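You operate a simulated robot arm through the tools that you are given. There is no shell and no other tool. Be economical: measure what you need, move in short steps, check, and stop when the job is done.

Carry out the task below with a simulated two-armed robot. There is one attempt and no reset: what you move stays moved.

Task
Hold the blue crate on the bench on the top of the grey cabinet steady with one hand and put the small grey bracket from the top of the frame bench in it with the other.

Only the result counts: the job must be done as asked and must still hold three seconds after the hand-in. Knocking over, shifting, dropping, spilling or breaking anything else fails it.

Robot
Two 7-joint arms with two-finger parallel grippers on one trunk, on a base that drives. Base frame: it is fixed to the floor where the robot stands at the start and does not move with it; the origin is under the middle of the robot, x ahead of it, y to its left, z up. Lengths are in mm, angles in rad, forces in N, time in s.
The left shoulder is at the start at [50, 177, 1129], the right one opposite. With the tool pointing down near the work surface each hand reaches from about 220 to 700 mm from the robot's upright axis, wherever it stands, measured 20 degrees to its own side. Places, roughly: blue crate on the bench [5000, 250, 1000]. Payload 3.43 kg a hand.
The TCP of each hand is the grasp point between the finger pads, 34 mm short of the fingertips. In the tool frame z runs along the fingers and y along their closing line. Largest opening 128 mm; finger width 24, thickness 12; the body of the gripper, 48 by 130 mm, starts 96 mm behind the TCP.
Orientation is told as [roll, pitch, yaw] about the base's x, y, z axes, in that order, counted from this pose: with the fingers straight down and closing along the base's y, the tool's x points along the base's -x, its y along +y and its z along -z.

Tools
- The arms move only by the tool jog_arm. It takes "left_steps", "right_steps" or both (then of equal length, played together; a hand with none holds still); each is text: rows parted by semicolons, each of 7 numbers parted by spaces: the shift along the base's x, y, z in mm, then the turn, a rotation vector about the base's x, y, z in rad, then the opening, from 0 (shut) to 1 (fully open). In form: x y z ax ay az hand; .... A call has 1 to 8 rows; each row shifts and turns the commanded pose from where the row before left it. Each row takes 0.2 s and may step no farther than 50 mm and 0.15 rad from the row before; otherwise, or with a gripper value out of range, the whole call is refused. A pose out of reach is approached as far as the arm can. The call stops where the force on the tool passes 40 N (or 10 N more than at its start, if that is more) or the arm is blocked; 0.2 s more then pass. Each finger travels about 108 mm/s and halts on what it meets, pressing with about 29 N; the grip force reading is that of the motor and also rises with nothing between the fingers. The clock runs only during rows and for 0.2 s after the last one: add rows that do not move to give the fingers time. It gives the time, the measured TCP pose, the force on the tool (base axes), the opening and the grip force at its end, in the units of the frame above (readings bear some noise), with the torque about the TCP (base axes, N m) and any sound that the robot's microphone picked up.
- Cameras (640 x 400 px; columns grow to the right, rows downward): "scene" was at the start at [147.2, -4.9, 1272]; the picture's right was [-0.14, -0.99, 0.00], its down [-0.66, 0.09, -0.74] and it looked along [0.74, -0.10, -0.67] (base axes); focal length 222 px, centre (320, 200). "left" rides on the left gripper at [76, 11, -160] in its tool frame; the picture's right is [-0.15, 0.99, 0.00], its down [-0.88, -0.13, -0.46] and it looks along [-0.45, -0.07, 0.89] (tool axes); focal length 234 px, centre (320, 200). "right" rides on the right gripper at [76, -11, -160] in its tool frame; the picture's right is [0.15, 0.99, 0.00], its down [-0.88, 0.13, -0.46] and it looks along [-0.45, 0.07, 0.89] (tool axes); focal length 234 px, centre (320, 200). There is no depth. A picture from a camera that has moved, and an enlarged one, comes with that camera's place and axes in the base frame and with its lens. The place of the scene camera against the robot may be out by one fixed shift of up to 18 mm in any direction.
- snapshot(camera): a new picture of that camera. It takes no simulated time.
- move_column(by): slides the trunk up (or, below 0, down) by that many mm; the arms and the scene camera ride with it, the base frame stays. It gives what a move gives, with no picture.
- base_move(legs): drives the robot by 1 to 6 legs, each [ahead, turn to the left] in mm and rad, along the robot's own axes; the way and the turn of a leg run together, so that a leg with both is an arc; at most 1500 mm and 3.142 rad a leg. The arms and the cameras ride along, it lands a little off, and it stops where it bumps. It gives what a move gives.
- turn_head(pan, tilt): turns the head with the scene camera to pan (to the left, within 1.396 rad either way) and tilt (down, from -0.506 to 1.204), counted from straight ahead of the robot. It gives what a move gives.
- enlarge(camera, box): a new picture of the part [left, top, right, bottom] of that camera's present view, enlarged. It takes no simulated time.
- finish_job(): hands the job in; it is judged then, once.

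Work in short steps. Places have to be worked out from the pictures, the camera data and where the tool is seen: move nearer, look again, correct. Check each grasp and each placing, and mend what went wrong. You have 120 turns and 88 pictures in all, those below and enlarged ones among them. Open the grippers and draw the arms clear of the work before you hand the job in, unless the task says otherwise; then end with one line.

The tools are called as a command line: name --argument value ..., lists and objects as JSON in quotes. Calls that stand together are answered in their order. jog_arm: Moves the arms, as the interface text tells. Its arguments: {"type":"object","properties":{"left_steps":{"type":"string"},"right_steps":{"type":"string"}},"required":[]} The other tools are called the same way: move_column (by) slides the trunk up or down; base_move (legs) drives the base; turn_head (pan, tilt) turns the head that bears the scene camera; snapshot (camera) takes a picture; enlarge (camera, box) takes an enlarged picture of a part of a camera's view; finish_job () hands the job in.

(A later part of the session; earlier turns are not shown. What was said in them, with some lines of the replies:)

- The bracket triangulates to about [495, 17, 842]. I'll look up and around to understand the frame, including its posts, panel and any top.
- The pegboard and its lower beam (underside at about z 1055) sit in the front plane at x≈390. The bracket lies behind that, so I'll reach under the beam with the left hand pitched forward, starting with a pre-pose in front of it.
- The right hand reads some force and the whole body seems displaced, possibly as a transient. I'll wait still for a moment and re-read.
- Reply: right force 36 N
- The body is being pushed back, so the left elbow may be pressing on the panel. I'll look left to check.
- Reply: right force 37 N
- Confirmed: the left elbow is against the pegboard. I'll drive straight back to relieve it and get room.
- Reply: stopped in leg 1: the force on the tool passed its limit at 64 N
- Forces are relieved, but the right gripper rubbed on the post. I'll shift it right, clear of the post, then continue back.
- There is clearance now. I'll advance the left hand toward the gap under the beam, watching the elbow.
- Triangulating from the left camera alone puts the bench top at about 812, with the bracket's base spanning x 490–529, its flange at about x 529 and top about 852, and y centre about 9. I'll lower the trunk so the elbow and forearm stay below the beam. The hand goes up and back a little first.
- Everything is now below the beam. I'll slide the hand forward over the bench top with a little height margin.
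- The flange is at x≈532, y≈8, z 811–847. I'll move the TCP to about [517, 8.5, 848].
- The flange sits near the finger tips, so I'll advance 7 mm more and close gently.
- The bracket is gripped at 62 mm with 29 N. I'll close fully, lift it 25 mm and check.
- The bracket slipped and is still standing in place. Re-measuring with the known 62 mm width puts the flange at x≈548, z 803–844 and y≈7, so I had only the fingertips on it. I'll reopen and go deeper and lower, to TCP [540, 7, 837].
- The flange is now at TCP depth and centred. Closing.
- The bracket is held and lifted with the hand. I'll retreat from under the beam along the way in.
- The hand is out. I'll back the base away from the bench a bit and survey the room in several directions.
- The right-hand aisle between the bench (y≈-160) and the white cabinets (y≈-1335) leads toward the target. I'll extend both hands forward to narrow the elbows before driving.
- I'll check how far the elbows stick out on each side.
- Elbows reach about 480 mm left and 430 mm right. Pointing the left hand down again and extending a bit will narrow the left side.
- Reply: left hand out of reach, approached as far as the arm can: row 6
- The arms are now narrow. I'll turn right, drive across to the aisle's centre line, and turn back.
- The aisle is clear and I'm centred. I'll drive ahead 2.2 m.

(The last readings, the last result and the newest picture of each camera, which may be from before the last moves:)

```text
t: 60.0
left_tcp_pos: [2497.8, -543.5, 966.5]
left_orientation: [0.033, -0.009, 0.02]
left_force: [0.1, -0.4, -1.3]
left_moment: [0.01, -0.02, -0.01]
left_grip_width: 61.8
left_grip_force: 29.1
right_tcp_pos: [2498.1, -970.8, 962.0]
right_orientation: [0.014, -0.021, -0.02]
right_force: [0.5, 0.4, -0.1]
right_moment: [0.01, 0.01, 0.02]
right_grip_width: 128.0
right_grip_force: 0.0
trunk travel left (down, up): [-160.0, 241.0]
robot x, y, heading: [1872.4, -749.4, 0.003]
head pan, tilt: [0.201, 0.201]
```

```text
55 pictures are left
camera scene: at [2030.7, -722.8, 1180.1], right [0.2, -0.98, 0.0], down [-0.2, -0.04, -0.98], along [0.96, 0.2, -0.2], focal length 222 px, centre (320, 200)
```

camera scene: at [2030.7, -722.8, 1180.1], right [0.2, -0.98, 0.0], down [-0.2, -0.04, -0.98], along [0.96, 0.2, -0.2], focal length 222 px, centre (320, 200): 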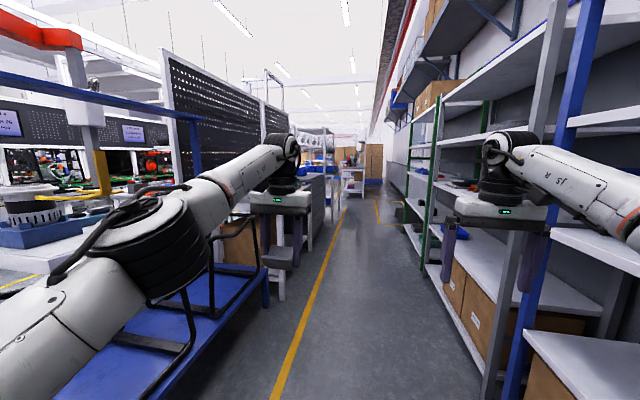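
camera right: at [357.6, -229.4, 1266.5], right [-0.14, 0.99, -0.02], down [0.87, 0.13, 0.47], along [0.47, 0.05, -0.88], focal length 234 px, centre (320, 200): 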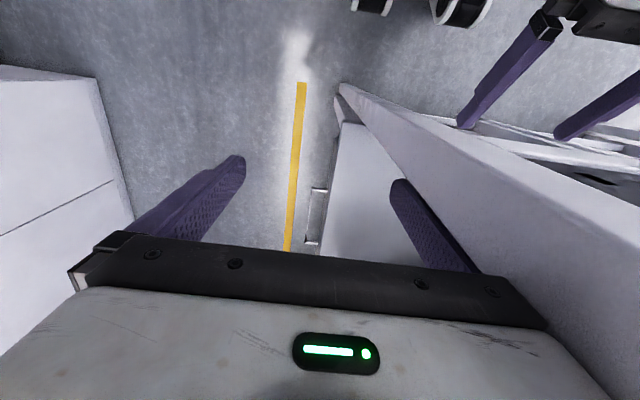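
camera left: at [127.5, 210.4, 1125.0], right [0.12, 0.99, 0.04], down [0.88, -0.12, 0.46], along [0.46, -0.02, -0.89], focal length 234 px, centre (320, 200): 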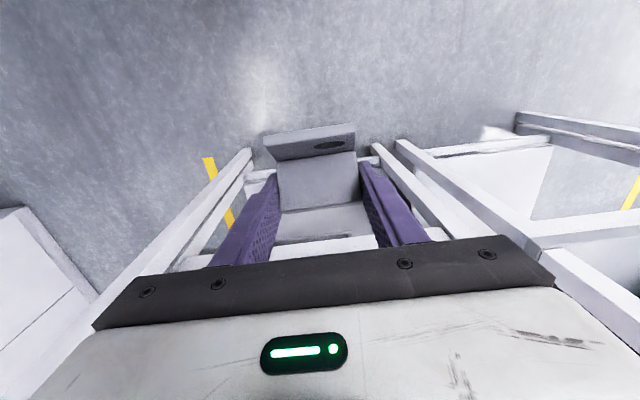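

The target lies ahead-left, hidden by my wrist. I'll drive on 1.2 m and look left.

base_move --legs '[[1200, 0]]'

turn_head --pan 0.5 --tilt 0.15

snapshot --camera "scene"

```text
t: 66.0
left_tcp_pos: [3681.4, -548.1, 964.8]
left_orientation: [0.032, -0.008, 0.017]
left_force: [-0.1, 0.0, -1.7]
left_moment: [0.01, -0.04, -0.02]
left_grip_width: 61.7
left_grip_force: 28.8
right_tcp_pos: [3680.4, -973.7, 962.6]
right_orientation: [0.014, -0.019, -0.026]
right_force: [-0.6, -0.1, 0.1]
right_moment: [-0.03, 0.02, 0.01]
right_grip_width: 127.9
right_grip_force: 0.0
trunk travel left (down, up): [-160.0, 241.0]
robot x, y, heading: [3055.3, -749.9, 0.001]
head pan, tilt: [0.201, 0.201]
```

```text
t: 66.8
left_tcp_pos: [3680.8, -547.6, 965.1]
left_orientation: [0.033, -0.009, 0.017]
left_force: [-1.2, 0.0, -0.8]
left_moment: [0.03, -0.03, 0.0]
left_grip_width: 61.6
left_grip_force: 29.2
right_tcp_pos: [3679.2, -975.4, 961.5]
right_orientation: [0.014, -0.021, -0.023]
right_force: [0.0, 0.3, -0.5]
right_moment: [0.0, 0.02, 0.0]
right_grip_width: 128.0
right_grip_force: 0.1
trunk travel left (down, up): [-160.0, 241.0]
robot x, y, heading: [3060.0, -747.2, -0.007]
head pan, tilt: [0.499, 0.15]
```

```text
54 pictures are left
camera scene: at [3203.8, -699.4, 1184.9], right [0.48, -0.88, 0.0], down [-0.13, -0.07, -0.99], along [0.87, 0.47, -0.15], focal length 222 px, centre (320, 200)
```

scene: 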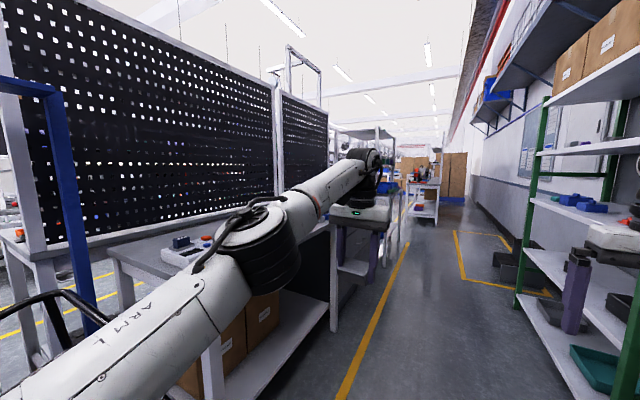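

I'll enlarge around where the crate should be, roughly (325, 185).

enlarge --camera "scene" --box '[270, 130, 450, 243]'

```text
3.54 times, centred on (360, 186) of scene
camera zoom: at [3203.8, -699.4, 1184.9], right [0.48, -0.88, 0.0], down [-0.13, -0.07, -0.99], along [0.87, 0.47, -0.15], focal length 787 px, centre (178, 248)
```

zoom: 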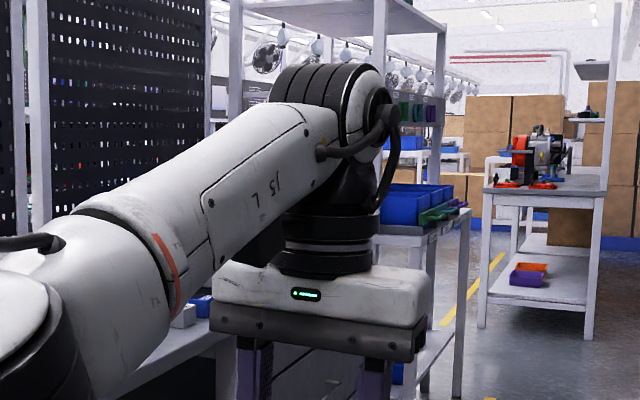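

I'll drive on another 0.8 m and look again.

base_move --legs '[[800, 0]]'

turn_head --pan 0.75 --tilt 0.2

snapshot --camera "scene"

```text
t: 71.1
left_tcp_pos: [4478.7, -553.5, 965.9]
left_orientation: [0.034, -0.007, 0.014]
left_force: [-0.2, -0.1, -1.4]
left_moment: [0.01, -0.05, -0.03]
left_grip_width: 61.9
left_grip_force: 29.2
right_tcp_pos: [4474.4, -981.3, 961.2]
right_orientation: [0.013, -0.022, -0.027]
right_force: [0.4, -0.2, -0.2]
right_moment: [0.01, 0.01, 0.01]
right_grip_width: 128.0
right_grip_force: 0.1
trunk travel left (down, up): [-160.0, 241.0]
robot x, y, heading: [3851.7, -753.5, -0.007]
head pan, tilt: [0.499, 0.15]
```

```text
t: 71.9
left_tcp_pos: [4478.5, -554.5, 965.9]
left_orientation: [0.033, -0.009, 0.014]
left_force: [0.3, -0.8, -1.2]
left_moment: [0.01, -0.02, -0.03]
left_grip_width: 61.7
left_grip_force: 29.4
right_tcp_pos: [4473.2, -980.3, 961.1]
right_orientation: [0.015, -0.021, -0.027]
right_force: [-0.6, 0.3, -0.1]
right_moment: [0.01, 0.03, 0.02]
right_grip_width: 128.0
right_grip_force: 0.0
trunk travel left (down, up): [-160.0, 241.0]
robot x, y, heading: [3856.1, -757.0, -0.01]
head pan, tilt: [0.75, 0.201]
```

```text
52 pictures are left
camera scene: at [3986.2, -684.5, 1180.2], right [0.68, -0.74, 0.0], down [-0.15, -0.13, -0.98], along [0.72, 0.66, -0.2], focal length 222 px, centre (320, 200)
```

scene: 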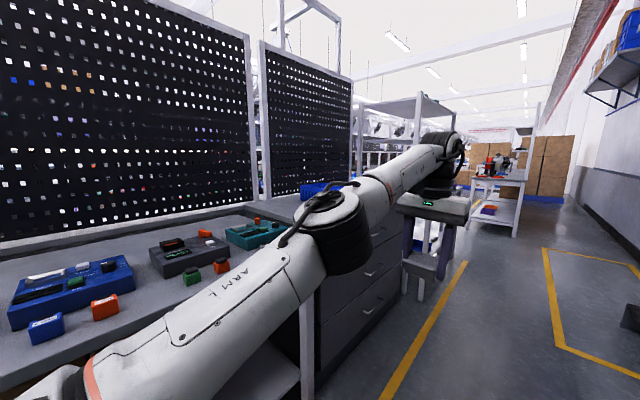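

The grey drawer cabinet is ahead-left with a blue crate on it. I'll drive abreast of it, raise the trunk and look at it.

base_move --legs '[[1120, 0]]'

move_column --by 230

turn_head --pan 1.39 --tilt 0.35

snapshot --camera "scene"

```text
t: 77.6
left_tcp_pos: [5590.5, -553.3, 965.7]
left_orientation: [0.031, -0.009, 0.022]
left_force: [0.5, -0.3, -1.9]
left_moment: [0.0, 0.0, 0.0]
left_grip_width: 61.7
left_grip_force: 29.2
right_tcp_pos: [5589.2, -980.0, 962.5]
right_orientation: [0.014, -0.021, -0.021]
right_force: [-0.7, -0.4, -0.2]
right_moment: [0.05, -0.02, 0.0]
right_grip_width: 128.0
right_grip_force: 0.1
trunk travel left (down, up): [-160.0, 241.0]
robot x, y, heading: [4965.6, -756.8, -0.001]
head pan, tilt: [0.75, 0.201]
```

```text
t: 80.0
left_tcp_pos: [5590.0, -553.2, 1194.3]
left_orientation: [0.033, -0.009, 0.02]
left_force: [0.0, 1.0, -1.7]
left_moment: [0.01, -0.03, 0.02]
left_grip_width: 61.8
left_grip_force: 29.1
right_tcp_pos: [5589.4, -981.4, 1192.1]
right_orientation: [0.015, -0.02, -0.021]
right_force: [0.7, 0.4, 0.6]
right_moment: [0.03, 0.03, -0.02]
right_grip_width: 128.3
right_grip_force: 0.2
trunk travel left (down, up): [-390.0, 11.0]
robot x, y, heading: [4965.0, -757.7, -0.001]
head pan, tilt: [0.75, 0.201]
```

```text
t: 81.0
left_tcp_pos: [5591.1, -554.1, 1195.5]
left_orientation: [0.032, -0.01, 0.021]
left_force: [-0.5, -0.4, -1.7]
left_moment: [-0.02, -0.02, 0.01]
left_grip_width: 61.3
left_grip_force: 29.2
right_tcp_pos: [5590.1, -980.0, 1192.6]
right_orientation: [0.014, -0.021, -0.02]
right_force: [-1.1, -0.4, 0.1]
right_moment: [-0.01, -0.02, 0.0]
right_grip_width: 127.8
right_grip_force: 0.1
trunk travel left (down, up): [-390.0, 11.0]
robot x, y, heading: [4966.5, -757.5, -0.004]
head pan, tilt: [1.389, 0.351]
```

```text
51 pictures are left
camera scene: at [5049.1, -659.5, 1396.2], right [0.98, -0.18, 0.0], down [-0.06, -0.34, -0.94], along [0.17, 0.92, -0.34], focal length 222 px, centre (320, 200)
```

scene: 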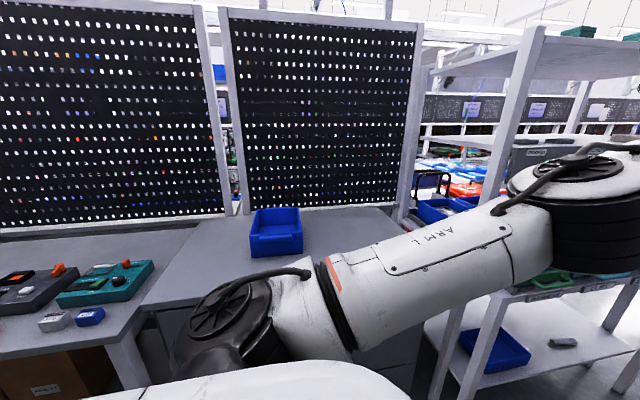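

The crate is at about x 5025, y 100–200, in front of the pegboard. The hands at z≈1195 are well above the table, so I'll turn left to face the cabinet.

base_move --legs '[[0, 1.575]]'

turn_head --pan 0 --tilt 0.6

snapshot --camera "scene"

snapshot --camera "right"

snapshot --camera "left"

```text
t: 85.3
left_tcp_pos: [4761.7, -134.1, 1195.5]
left_orientation: [0.034, -0.009, 1.594]
left_force: [1.2, 0.3, -1.5]
left_moment: [0.03, -0.02, -0.01]
left_grip_width: 61.9
left_grip_force: 29.0
right_tcp_pos: [5189.4, -135.5, 1192.7]
right_orientation: [0.013, -0.021, 1.552]
right_force: [0.4, -0.6, -0.2]
right_moment: [-0.01, -0.01, -0.01]
right_grip_width: 127.9
right_grip_force: 0.2
trunk travel left (down, up): [-390.0, 11.0]
robot x, y, heading: [4965.9, -761.7, 1.567]
head pan, tilt: [1.389, 0.351]
```

```text
t: 86.8
left_tcp_pos: [4762.2, -134.3, 1195.7]
left_orientation: [0.032, -0.011, 1.593]
left_force: [1.5, 0.9, -2.0]
left_moment: [0.02, 0.01, 0.0]
left_grip_width: 61.8
left_grip_force: 29.0
right_tcp_pos: [5190.1, -135.8, 1192.9]
right_orientation: [0.013, -0.021, 1.552]
right_force: [0.4, 0.7, -0.1]
right_moment: [-0.02, 0.01, -0.02]
right_grip_width: 128.1
right_grip_force: 0.1
trunk travel left (down, up): [-390.0, 11.0]
robot x, y, heading: [4967.2, -756.2, 1.572]
head pan, tilt: [0.0, 0.6]
```

```text
50 pictures are left
camera scene: at [4961.7, -592.5, 1373.4], right [1.0, 0.0, 0.0], down [0.0, -0.56, -0.83], along [0.0, 0.83, -0.56], focal length 222 px, centre (320, 200)
```

scene: 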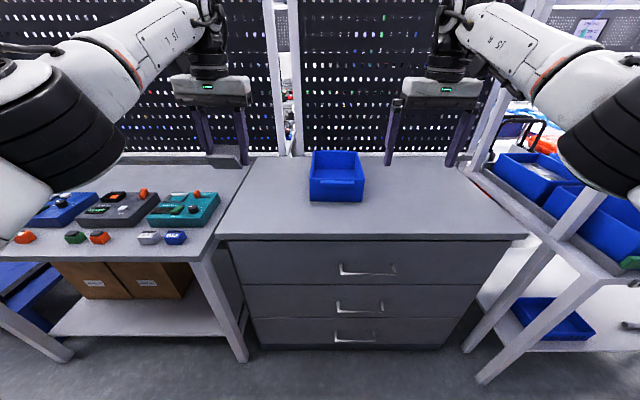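

```text
49 pictures are left
camera right: at [5201.8, -214.2, 1349.3], right [-0.99, -0.13, 0.01], down [-0.11, 0.87, 0.47], along [-0.07, 0.47, -0.88], focal length 234 px, centre (320, 200)
```

right: 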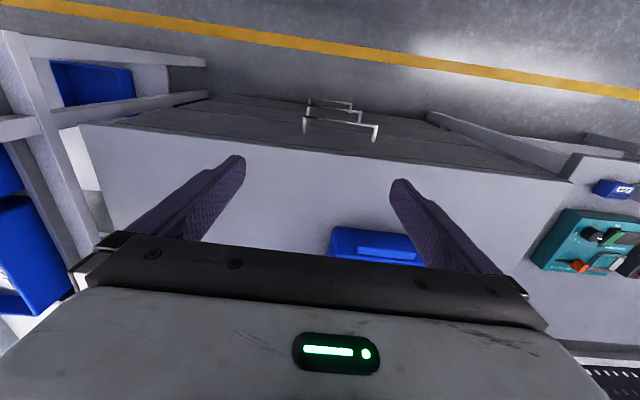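

```text
48 pictures are left
camera left: at [4757.6, -211.8, 1355.4], right [-0.99, 0.12, 0.03], down [0.13, 0.88, 0.46], along [0.03, 0.46, -0.89], focal length 234 px, centre (320, 200)
```

left: 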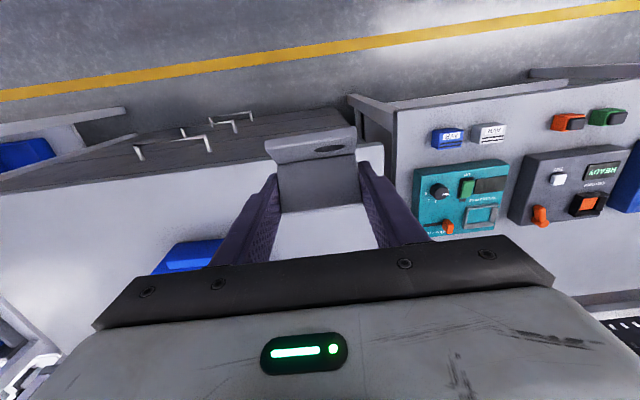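

Triangulated crate: front-bottom edge at about [5022, 101, 890], ~205 wide (x), ~270 deep (y), rim z≈990. Cabinet front is at y≈-85. I'll drive nearer with a small shift to the right, hands staying high.

base_move --legs '[[0, -0.19], [320, 0], [0, 0.19]]'

snapshot --camera "scene"

snapshot --camera "right"

```text
t: 90.4
left_tcp_pos: [4822.6, 176.9, 1196.3]
left_orientation: [0.034, -0.011, 1.592]
left_force: [-0.8, 0.4, -1.2]
left_moment: [0.04, -0.07, -0.03]
left_grip_width: 61.7
left_grip_force: 28.8
right_tcp_pos: [5250.2, 173.4, 1191.2]
right_orientation: [0.012, -0.02, 1.548]
right_force: [-0.9, 0.6, -0.4]
right_moment: [0.02, -0.09, 0.03]
right_grip_width: 128.1
right_grip_force: 0.0
trunk travel left (down, up): [-390.0, 11.0]
robot x, y, heading: [5025.6, -449.7, 1.566]
head pan, tilt: [0.0, 0.6]
```

```text
47 pictures are left
camera scene: at [5021.1, -282.5, 1373.4], right [1.0, 0.0, 0.0], down [0.0, -0.56, -0.83], along [0.0, 0.83, -0.56], focal length 222 px, centre (320, 200)
```

scene: 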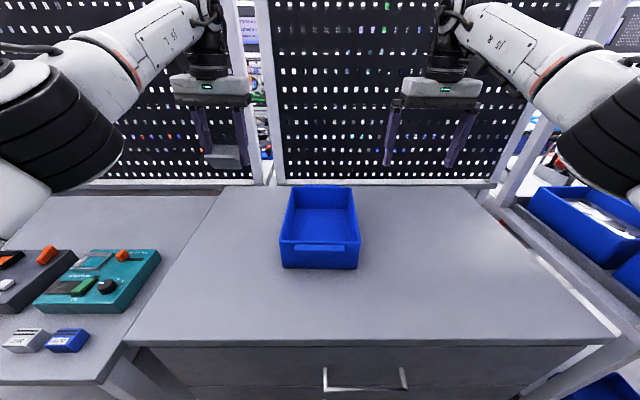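

```text
46 pictures are left
camera right: at [5262.2, 95.1, 1349.5], right [-0.99, -0.13, 0.01], down [-0.11, 0.87, 0.47], along [-0.07, 0.47, -0.88], focal length 234 px, centre (320, 200)
```

right: 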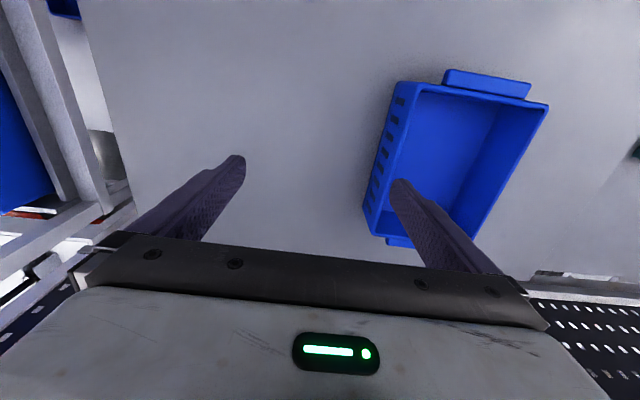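

I'll enlarge the right-hand camera's view of the crate for accurate rim corners.

enlarge --camera "right" --box '[330, 50, 570, 200]'

enlarge --camera "scene" --box '[250, 160, 410, 260]'

```text
2.67 times, centred on (450, 125) of right
camera zoom: at [5262.2, 95.1, 1349.5], right [-0.99, -0.13, 0.01], down [-0.11, 0.87, 0.47], along [-0.07, 0.47, -0.88], focal length 624 px, centre (-27, 400)
```

zoom: 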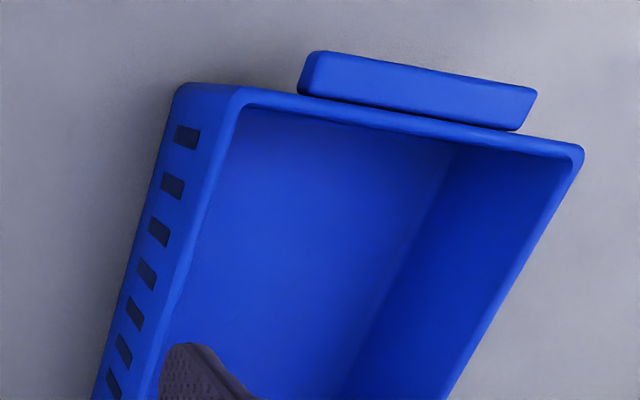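

```text
4.00 times, centred on (330, 210) of scene
camera zoom: at [5021.1, -282.5, 1373.4], right [1.0, 0.0, 0.0], down [0.0, -0.56, -0.83], along [0.0, 0.83, -0.56], focal length 889 px, centre (280, 160)
```

zoom: 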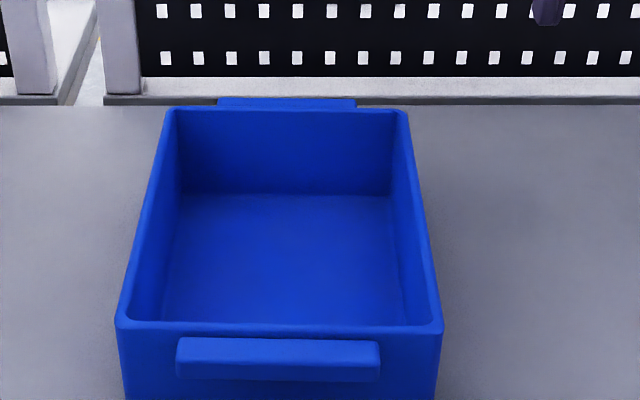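

The rim is at z≈980–1000 and the right wall at x≈5113–5125. I'll bring the right hand above the right wall near the front and re-measure up close.

jog_arm --right_steps "-35 -6 0 0 0 0 1;-35 -6 -10 0 0 0 1;-35 -6 -30 0 0 0 1;-28 -5 -40 0 0 0 1;0 0 0 0 0 0 1"

snapshot --camera "right"

snapshot --camera "scene"

```text
t: 91.6
left_tcp_pos: [4822.9, 176.3, 1195.9]
left_orientation: [0.033, -0.011, 1.59]
left_force: [-0.5, -0.8, -1.6]
left_moment: [0.03, 0.02, 0.01]
left_grip_width: 61.5
left_grip_force: 29.3
right_tcp_pos: [5116.4, 152.1, 1112.3]
right_orientation: [0.013, -0.022, 1.549]
right_force: [0.0, 0.2, 0.6]
right_moment: [0.02, 0.0, 0.02]
right_grip_width: 128.0
right_grip_force: 0.1
trunk travel left (down, up): [-390.0, 11.0]
robot x, y, heading: [5028.0, -446.8, 1.569]
head pan, tilt: [0.0, 0.6]
```

```text
43 pictures are left
camera right: at [5129.2, 72.3, 1269.6], right [-0.99, -0.12, 0.01], down [-0.1, 0.87, 0.48], along [-0.07, 0.47, -0.88], focal length 234 px, centre (320, 200)
```

right: 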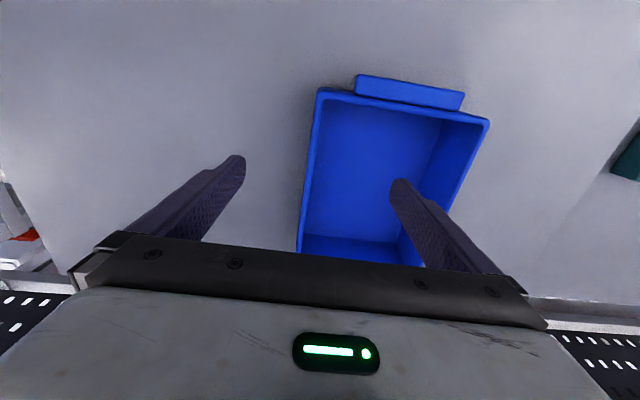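

```text
42 pictures are left
camera scene: at [5022.3, -282.7, 1373.5], right [1.0, 0.0, 0.0], down [0.0, -0.56, -0.83], along [0.0, 0.83, -0.56], focal length 222 px, centre (320, 200)
```

scene: 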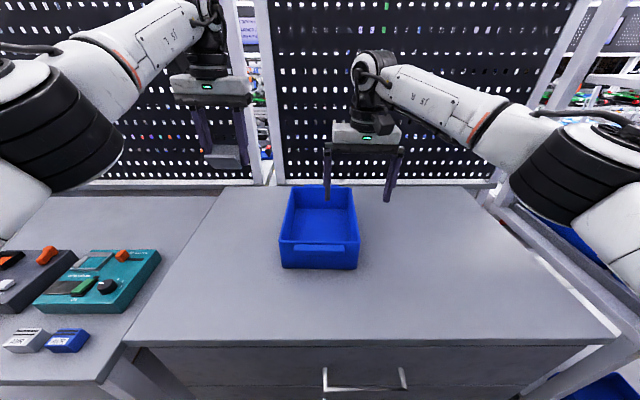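

Two right-hand views give rim z≈1001 and the right wall's outer face at x≈5125, with its midline about 5121. I'll lower straight over it with the fingers open.

jog_arm --right_steps "2 0 -40 0 0 0 1;2 0 -40 0 0 0 1;1 0 -35 0 0 0 1;0 0 -12 0 0 0 1;0 0 0 0 0 0 0.5;0 0 0 0 0 0 0.4;0 0 0 0 0 0 0.4"

snapshot --camera "right"

enlarge --camera "scene" --box '[250, 120, 450, 245]'

```text
t: 93.2
left_tcp_pos: [4822.8, 176.4, 1196.2]
left_orientation: [0.034, -0.011, 1.591]
left_force: [-0.6, 0.6, -1.5]
left_moment: [0.01, 0.01, 0.03]
left_grip_width: 61.8
left_grip_force: 28.9
right_tcp_pos: [5122.7, 151.4, 984.3]
right_orientation: [0.014, -0.022, 1.548]
right_force: [0.6, 0.5, 0.3]
right_moment: [0.01, -0.03, -0.02]
right_grip_width: 51.2
right_grip_force: 0.1
trunk travel left (down, up): [-390.0, 11.0]
robot x, y, heading: [5026.4, -448.6, 1.565]
head pan, tilt: [0.0, 0.6]
```

```text
41 pictures are left
camera right: at [5134.9, 72.0, 1142.0], right [-0.99, -0.12, 0.01], down [-0.11, 0.87, 0.47], along [-0.07, 0.47, -0.88], focal length 234 px, centre (320, 200)
```

right: 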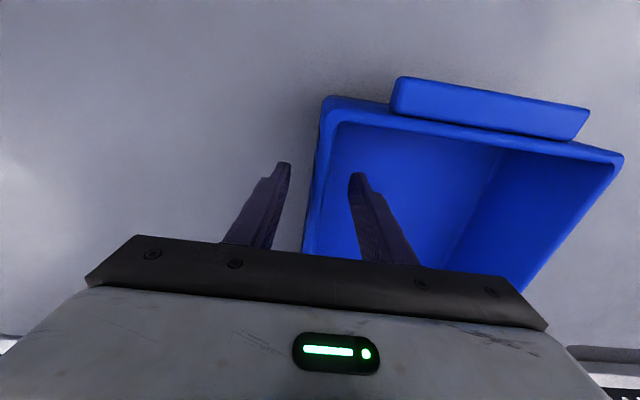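

```text
3.20 times, centred on (350, 182) of scene
camera zoom: at [5022.1, -282.4, 1373.4], right [1.0, 0.0, 0.0], down [0.0, -0.57, -0.82], along [0.0, 0.82, -0.57], focal length 711 px, centre (224, 256)
```

zoom: 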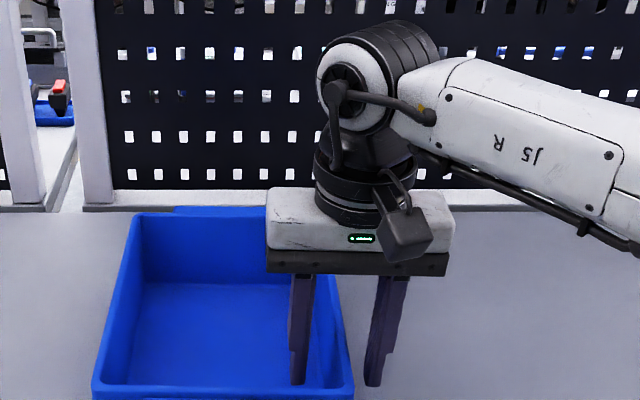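

The fingers straddle the right wall, with its midline about 5124. I'll nudge 1.5 mm and close in stages.

jog_arm --right_steps "1.5 0 0 0 0 0 0.3;0 0 0 0 0 0 0.2;0 0 0 0 0 0 0.15;0 0 0 0 0 0 0.1;0 0 0 0 0 0 0.05;0 0 0 0 0 0 0.0;0 0 0 0 0 0 0.0"

snapshot --camera "right"

```text
t: 94.8
left_tcp_pos: [4823.8, 176.7, 1196.9]
left_orientation: [0.033, -0.012, 1.593]
left_force: [-0.2, -1.1, -1.6]
left_moment: [0.05, -0.01, 0.01]
left_grip_width: 61.7
left_grip_force: 28.8
right_tcp_pos: [5125.1, 151.2, 985.3]
right_orientation: [0.013, -0.02, 1.549]
right_force: [3.2, -0.4, 1.3]
right_moment: [-0.06, -0.82, -0.13]
right_grip_width: 8.0
right_grip_force: 28.9
trunk travel left (down, up): [-390.0, 11.0]
robot x, y, heading: [5026.9, -448.9, 1.571]
head pan, tilt: [0.0, 0.6]
```

```text
39 pictures are left
camera right: at [5136.8, 72.0, 1142.2], right [-0.99, -0.12, 0.01], down [-0.11, 0.87, 0.47], along [-0.07, 0.47, -0.88], focal length 234 px, centre (320, 200)
```

right: 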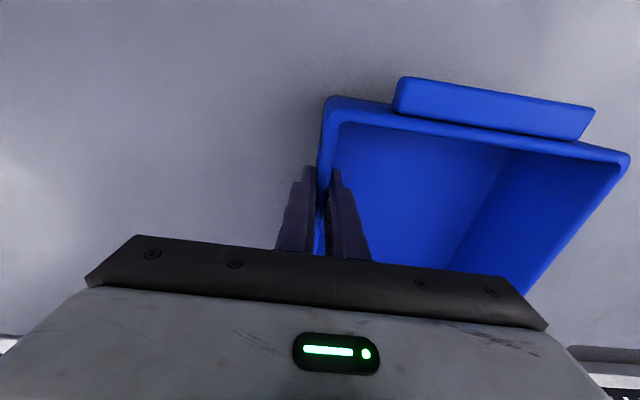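

The crate wall is gripped (8 mm, only 3 N sideways). To leave room for the left gripper, I'll regrip about 33 mm nearer the front corner.

jog_arm --right_steps "0 0 0 0 0 0 0.3;0 0 0 0 0 0 0.3;0 -17 0 0 0 0 0.3;0 -16 0 0 0 0 0.3;0 0 0 0 0 0 0.15;0 0 0 0 0 0 0.05;0 0 0 0 0 0 0;0 0 0 0 0 0 0"

snapshot --camera "right"

```text
t: 96.6
left_tcp_pos: [4823.5, 176.2, 1196.2]
left_orientation: [0.034, -0.01, 1.59]
left_force: [0.2, -0.2, -1.9]
left_moment: [-0.01, -0.01, 0.01]
left_grip_width: 61.9
left_grip_force: 28.7
right_tcp_pos: [5124.3, 118.3, 985.1]
right_orientation: [0.011, -0.019, 1.548]
right_force: [1.2, -0.6, 0.8]
right_moment: [-0.07, -0.68, -0.1]
right_grip_width: 8.0
right_grip_force: 28.4
trunk travel left (down, up): [-390.0, 11.0]
robot x, y, heading: [5021.8, -446.4, 1.57]
head pan, tilt: [0.0, 0.6]
```

```text
38 pictures are left
camera right: at [5136.4, 39.0, 1142.4], right [-0.99, -0.12, 0.01], down [-0.11, 0.87, 0.47], along [-0.07, 0.47, -0.88], focal length 234 px, centre (320, 200)
```

right: 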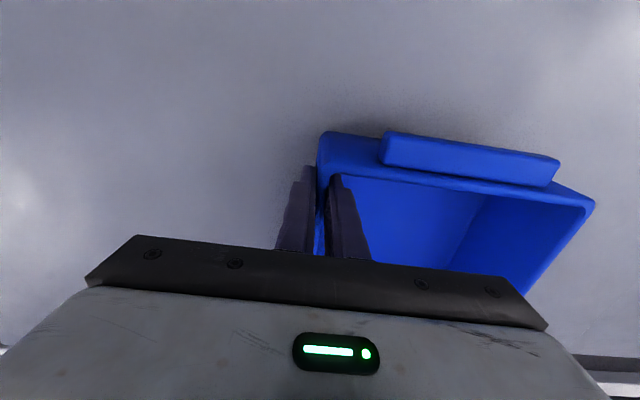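

The regrip holds. Now I'll move the left hand over the crate's inside at height, to about [5003, 215, 1190], tipped slightly forward.

jog_arm --left_steps "30 13 0 0 0 0 0.1;30 13 0 0 0 0 0.1;30 13 0 0.05 0 0 0.1;30 0 -10 0.05 0 0 0.1;30 0 -10 0.05 0 0 0.1;30 0 -10 0.05 0 0 0.1;0 0 0 0 0 0 0.1"

snapshot --camera "left"

snapshot --camera "scene"

```text
t: 98.2
left_tcp_pos: [4995.8, 176.5, 1158.3]
left_orientation: [0.029, -0.212, 1.591]
left_force: [0.4, -0.1, -1.3]
left_moment: [0.03, 0.02, -0.01]
left_grip_width: 61.7
left_grip_force: 29.0
left hand out of reach, approached as far as the arm can: row 1, 2, 3
right_tcp_pos: [5124.0, 117.5, 985.2]
right_orientation: [0.013, -0.019, 1.549]
right_force: [1.4, -0.9, 0.3]
right_moment: [-0.16, -0.56, -0.04]
right_grip_width: 7.6
right_grip_force: 29.5
trunk travel left (down, up): [-390.0, 11.0]
robot x, y, heading: [5028.4, -446.3, 1.574]
head pan, tilt: [0.0, 0.6]
```

```text
37 pictures are left
camera left: at [4990.8, 69.5, 1299.1], right [-0.99, 0.12, 0.06], down [0.13, 0.77, 0.63], along [0.03, 0.63, -0.78], focal length 234 px, centre (320, 200)
```

left: 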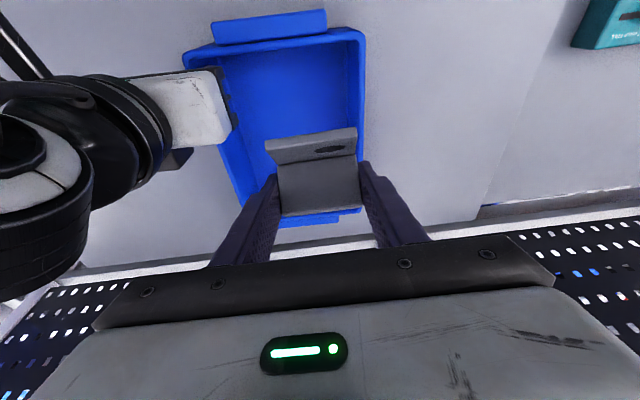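

```text
36 pictures are left
camera scene: at [5021.9, -282.5, 1373.4], right [1.0, 0.0, 0.0], down [0.0, -0.56, -0.83], along [0.0, 0.83, -0.56], focal length 222 px, centre (320, 200)
```

scene: 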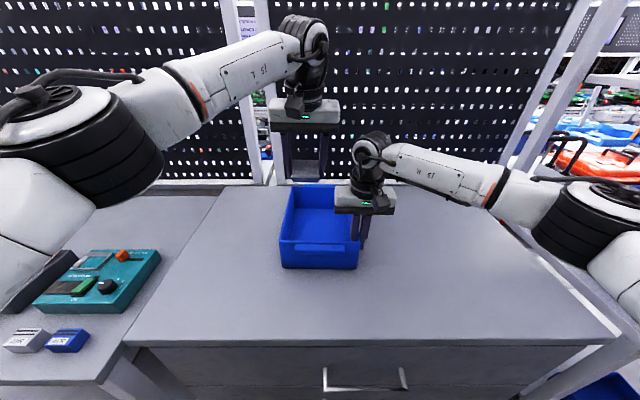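

Reach at height is limited but improves lower down. I'll go down and forward in steps while watching the right wrist's clearance.

jog_arm --left_steps "2 5 -20 0 0 0 0.1;2 8 -20 0 0 0 0.1;2 8 -20 0 0 0 0.1;2 8 -20 0 0 0 0.1;0 8 -20 0 0 0 0.1"

snapshot --camera "left"

enlarge --camera "scene" --box '[230, 70, 430, 270]'

```text
t: 99.4
left_tcp_pos: [5003.2, 214.8, 1056.8]
left_orientation: [0.029, -0.21, 1.59]
left_force: [-0.5, 1.3, -0.6]
left_moment: [0.04, -0.01, 0.0]
left_grip_width: 61.7
left_grip_force: 29.1
right_tcp_pos: [5124.8, 118.9, 984.7]
right_orientation: [0.014, -0.018, 1.549]
right_force: [0.2, -1.2, -0.4]
right_moment: [-0.2, -0.59, 0.02]
right_grip_width: 8.1
right_grip_force: 28.9
trunk travel left (down, up): [-390.0, 11.0]
robot x, y, heading: [5027.9, -444.2, 1.57]
head pan, tilt: [0.0, 0.6]
```

```text
35 pictures are left
camera left: at [4998.4, 107.3, 1198.6], right [-0.99, 0.12, 0.06], down [0.13, 0.77, 0.63], along [0.03, 0.63, -0.78], focal length 234 px, centre (320, 200)
```

left: 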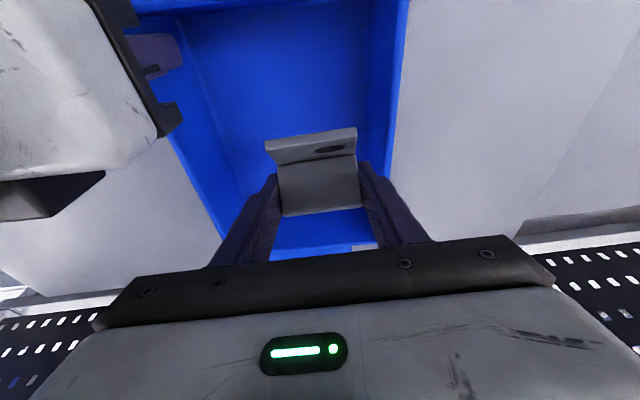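

```text
2.00 times, centred on (330, 170) of scene
camera zoom: at [5022.3, -282.4, 1373.4], right [1.0, 0.0, 0.0], down [0.0, -0.57, -0.82], along [0.0, 0.82, -0.57], focal length 445 px, centre (300, 260)
```

zoom: 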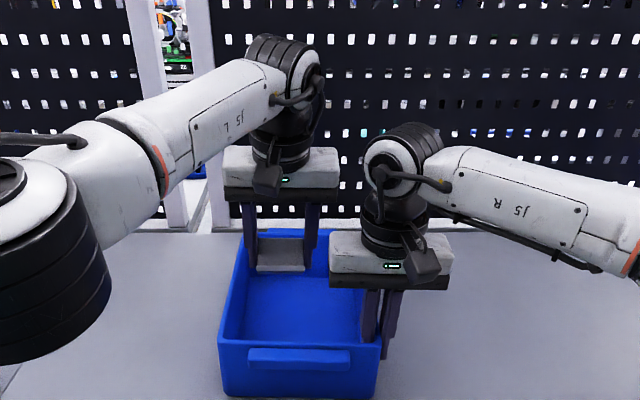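

The left hand reaches y≈215 here, with clearance to the right gripper. I'll descend into the crate, drifting 10 mm further back for margin.

jog_arm --left_steps "0 3 -25 0 0 0 0.1;0 3 -25 0 0 0 0.1;0 2 -25 0 0 0 0.1;0 2 -20 0 0 0 0.1;0 0 -12 0 0 0 0.1;0 0 0 0 0 0 0.1"

snapshot --camera "left"

enlarge --camera "scene" --box '[230, 70, 430, 270]'

```text
t: 100.8
left_tcp_pos: [5001.7, 219.9, 952.0]
left_orientation: [0.028, -0.214, 1.592]
left_force: [0.4, -1.6, 8.4]
left_moment: [-0.06, -0.32, -0.07]
left_grip_width: 61.9
left_grip_force: 28.7
left hand out of reach, approached as far as the arm can: row 4
right_tcp_pos: [5123.7, 118.0, 984.1]
right_orientation: [0.012, -0.022, 1.547]
right_force: [-2.7, 4.6, 0.9]
right_moment: [-0.6, -1.32, -0.07]
right_grip_width: 8.2
right_grip_force: 28.9
trunk travel left (down, up): [-390.0, 11.0]
robot x, y, heading: [5027.8, -445.7, 1.57]
head pan, tilt: [0.0, 0.6]
```

```text
33 pictures are left
camera left: at [4997.5, 112.2, 1093.4], right [-0.99, 0.12, 0.06], down [0.13, 0.77, 0.63], along [0.03, 0.63, -0.78], focal length 234 px, centre (320, 200)
```

left: 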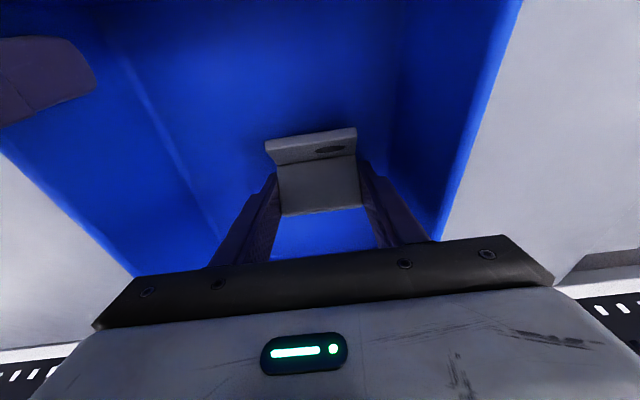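

```text
2.00 times, centred on (330, 170) of scene
camera zoom: at [5021.5, -282.7, 1373.6], right [1.0, 0.0, 0.0], down [0.0, -0.56, -0.83], along [0.0, 0.83, -0.56], focal length 445 px, centre (300, 260)
```

zoom: 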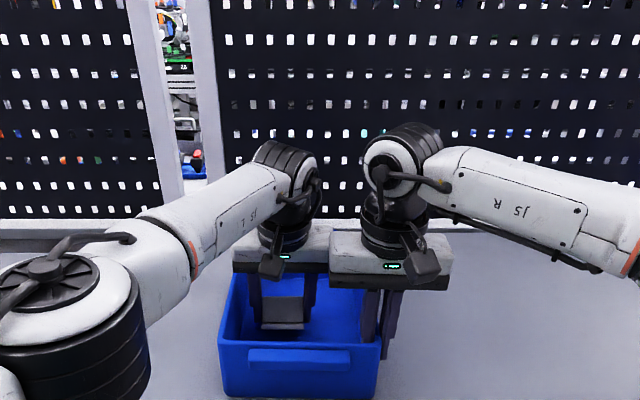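

A gentle 8 N contact at z≈952 means the load has reached the crate floor. I'll ease up 1 mm and open only to ~72 mm so the fingers don't touch the walls.

jog_arm --left_steps "0 0 1 0 0 0 0.1;0 0 0 0 0 0 0.52;0 0 0 0 0 0 0.56;0 0 0 0 0 0 0.56"

snapshot --camera "left"

```text
t: 101.8
left_tcp_pos: [5001.6, 219.9, 951.2]
left_orientation: [0.03, -0.21, 1.59]
left_force: [0.6, -0.6, 0.0]
left_moment: [0.05, 0.0, 0.04]
left_grip_width: 71.5
left_grip_force: 0.1
right_tcp_pos: [5124.0, 118.3, 986.3]
right_orientation: [0.013, -0.019, 1.547]
right_force: [0.3, -1.0, 0.1]
right_moment: [0.47, -0.79, 0.0]
right_grip_width: 8.1
right_grip_force: 29.0
trunk travel left (down, up): [-390.0, 11.0]
robot x, y, heading: [5024.5, -445.1, 1.57]
head pan, tilt: [0.0, 0.6]
```

```text
31 pictures are left
camera left: at [4997.8, 112.3, 1093.2], right [-0.99, 0.12, 0.06], down [0.13, 0.77, 0.63], along [0.03, 0.63, -0.78], focal length 234 px, centre (320, 200)
```

left: 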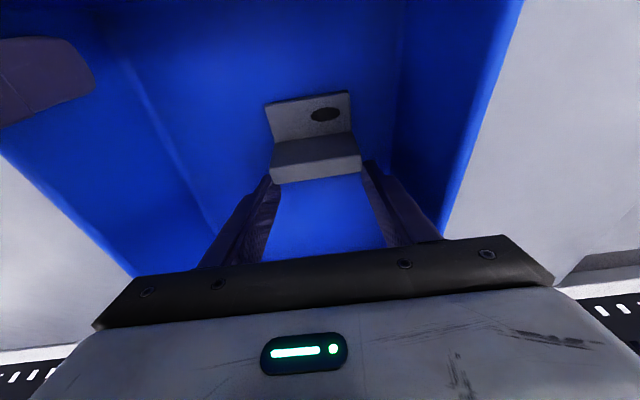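

The bracket has settled on the crate floor, standing on its base. I'll lift the left hand straight out, keeping the opening.

jog_arm --left_steps "0 -1 15 0 0 0 0.56;0 -3 25 0 0 0 0.56;0 -3 30 0 0 0 0.56;0 -5 30 0 0 0 0.56;-2 -8 30 0 0 0 0.56;-4 -10 30 0 0 0 0.56;-15 -10 30 0 0 0 0.56;-25 -5 15 0 0 0 0.56"

snapshot --camera "left"

snapshot --camera "scene"

```text
t: 103.6
left_tcp_pos: [4956.8, 174.5, 1156.7]
left_orientation: [0.03, -0.209, 1.59]
left_force: [0.0, -0.2, 0.8]
left_moment: [0.01, 0.0, -0.01]
left_grip_width: 71.6
left_grip_force: 0.1
right_tcp_pos: [5123.8, 119.4, 984.7]
right_orientation: [0.013, -0.019, 1.549]
right_force: [0.7, -0.6, 0.6]
right_moment: [0.22, -0.75, -0.12]
right_grip_width: 7.8
right_grip_force: 29.1
trunk travel left (down, up): [-390.0, 11.0]
robot x, y, heading: [5026.4, -449.5, 1.57]
head pan, tilt: [0.0, 0.6]
```

```text
30 pictures are left
camera left: at [4951.6, 67.7, 1298.2], right [-0.99, 0.12, 0.06], down [0.13, 0.77, 0.62], along [0.03, 0.63, -0.78], focal length 234 px, centre (320, 200)
```

left: 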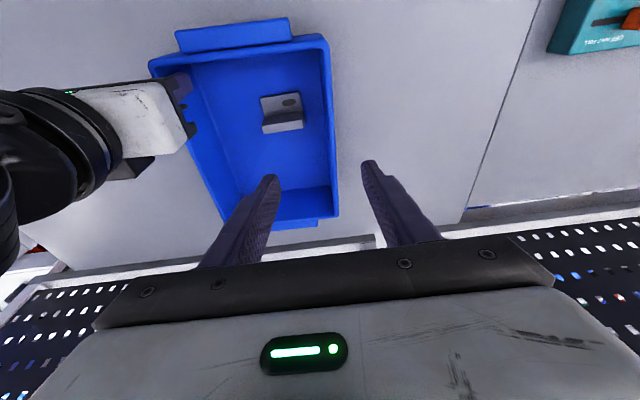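

```text
29 pictures are left
camera scene: at [5021.5, -282.5, 1373.4], right [1.0, 0.0, 0.0], down [0.0, -0.56, -0.83], along [0.0, 0.83, -0.56], focal length 222 px, centre (320, 200)
```

scene: 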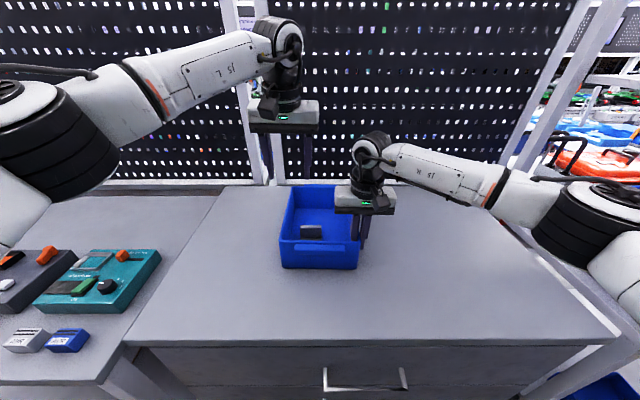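

The bracket lies in the crate and the crate hasn't moved. I'll move the left hand away to the left while the right opens partway, lifts straight up and withdraws.

jog_arm --left_steps "-25 -5 5 0 0 0 0.56;-30 -5 5 0 0 0 0.56;-30 -5 0 0 0 0 0.56;-30 0 0 0 0 0 0.56;-20 0 0 0 0 0 0.56;0 0 0 0 0 0 0.6;0 0 0 0 0 0 1;0 0 0 0 0 0 1" --right_steps "0 0 0 0 0 0 0.15;0 0 0 0 0 0 0.35;0 0 0 0 0 0 0.35;0 0 20 0 0 0 0.35;0 0 35 0 0 0 0.35;0 0 45 0 0 0 0.35;0 0 45 0 0 0 0.6;20 0 40 0 0 0 1"

jog_arm --right_steps "30 -5 0 0 0 0 1;35 -5 0 0 0 0 1;35 -5 0 0 0 0 1;0 0 0 0 0 0 1"

snapshot --camera "scene"

```text
t: 105.4
left_tcp_pos: [4822.0, 160.1, 1168.4]
left_orientation: [0.03, -0.21, 1.59]
left_force: [0.8, 0.3, -0.1]
left_moment: [0.0, 0.07, -0.04]
left_grip_width: 128.0
left_grip_force: 0.0
right_tcp_pos: [5145.1, 116.9, 1170.6]
right_orientation: [0.014, -0.021, 1.55]
right_force: [0.3, 0.2, -0.1]
right_moment: [-0.02, -0.01, -0.03]
right_grip_width: 128.0
right_grip_force: 0.1
trunk travel left (down, up): [-390.0, 11.0]
robot x, y, heading: [5023.2, -448.0, 1.569]
head pan, tilt: [0.0, 0.6]
```

```text
t: 106.4
left_tcp_pos: [4822.3, 160.3, 1166.7]
left_orientation: [0.029, -0.208, 1.589]
left_force: [0.4, -0.1, 0.6]
left_moment: [-0.01, -0.02, 0.0]
left_grip_width: 128.0
left_grip_force: 0.1
right_tcp_pos: [5244.6, 101.4, 1169.3]
right_orientation: [0.012, -0.018, 1.551]
right_force: [0.2, -0.1, -0.4]
right_moment: [0.01, -0.01, 0.01]
right_grip_width: 127.9
right_grip_force: 0.0
trunk travel left (down, up): [-390.0, 11.0]
robot x, y, heading: [5027.7, -454.0, 1.573]
head pan, tilt: [0.0, 0.6]
```

```text
28 pictures are left
camera scene: at [5021.5, -282.4, 1373.4], right [1.0, 0.0, 0.0], down [0.0, -0.57, -0.82], along [0.0, 0.82, -0.57], focal length 222 px, centre (320, 200)
```

scene: 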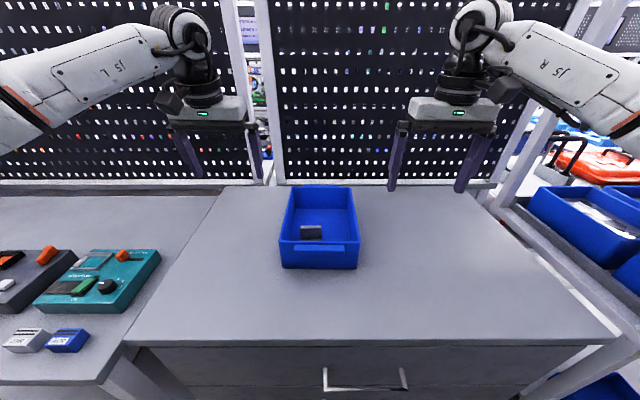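

The bracket rests in the crate, the crate stands where it was, and both hands are open and clear. Handing in.

finish_job

```text
The job is handed in.
```

The small grey bracket is in the blue crate on the grey cabinet; the right hand held the crate while the left put it in, but early on my left elbow pressed the frame bench's pegboard and the right gripper rubbed its post (64 N peak), with no visible shift.
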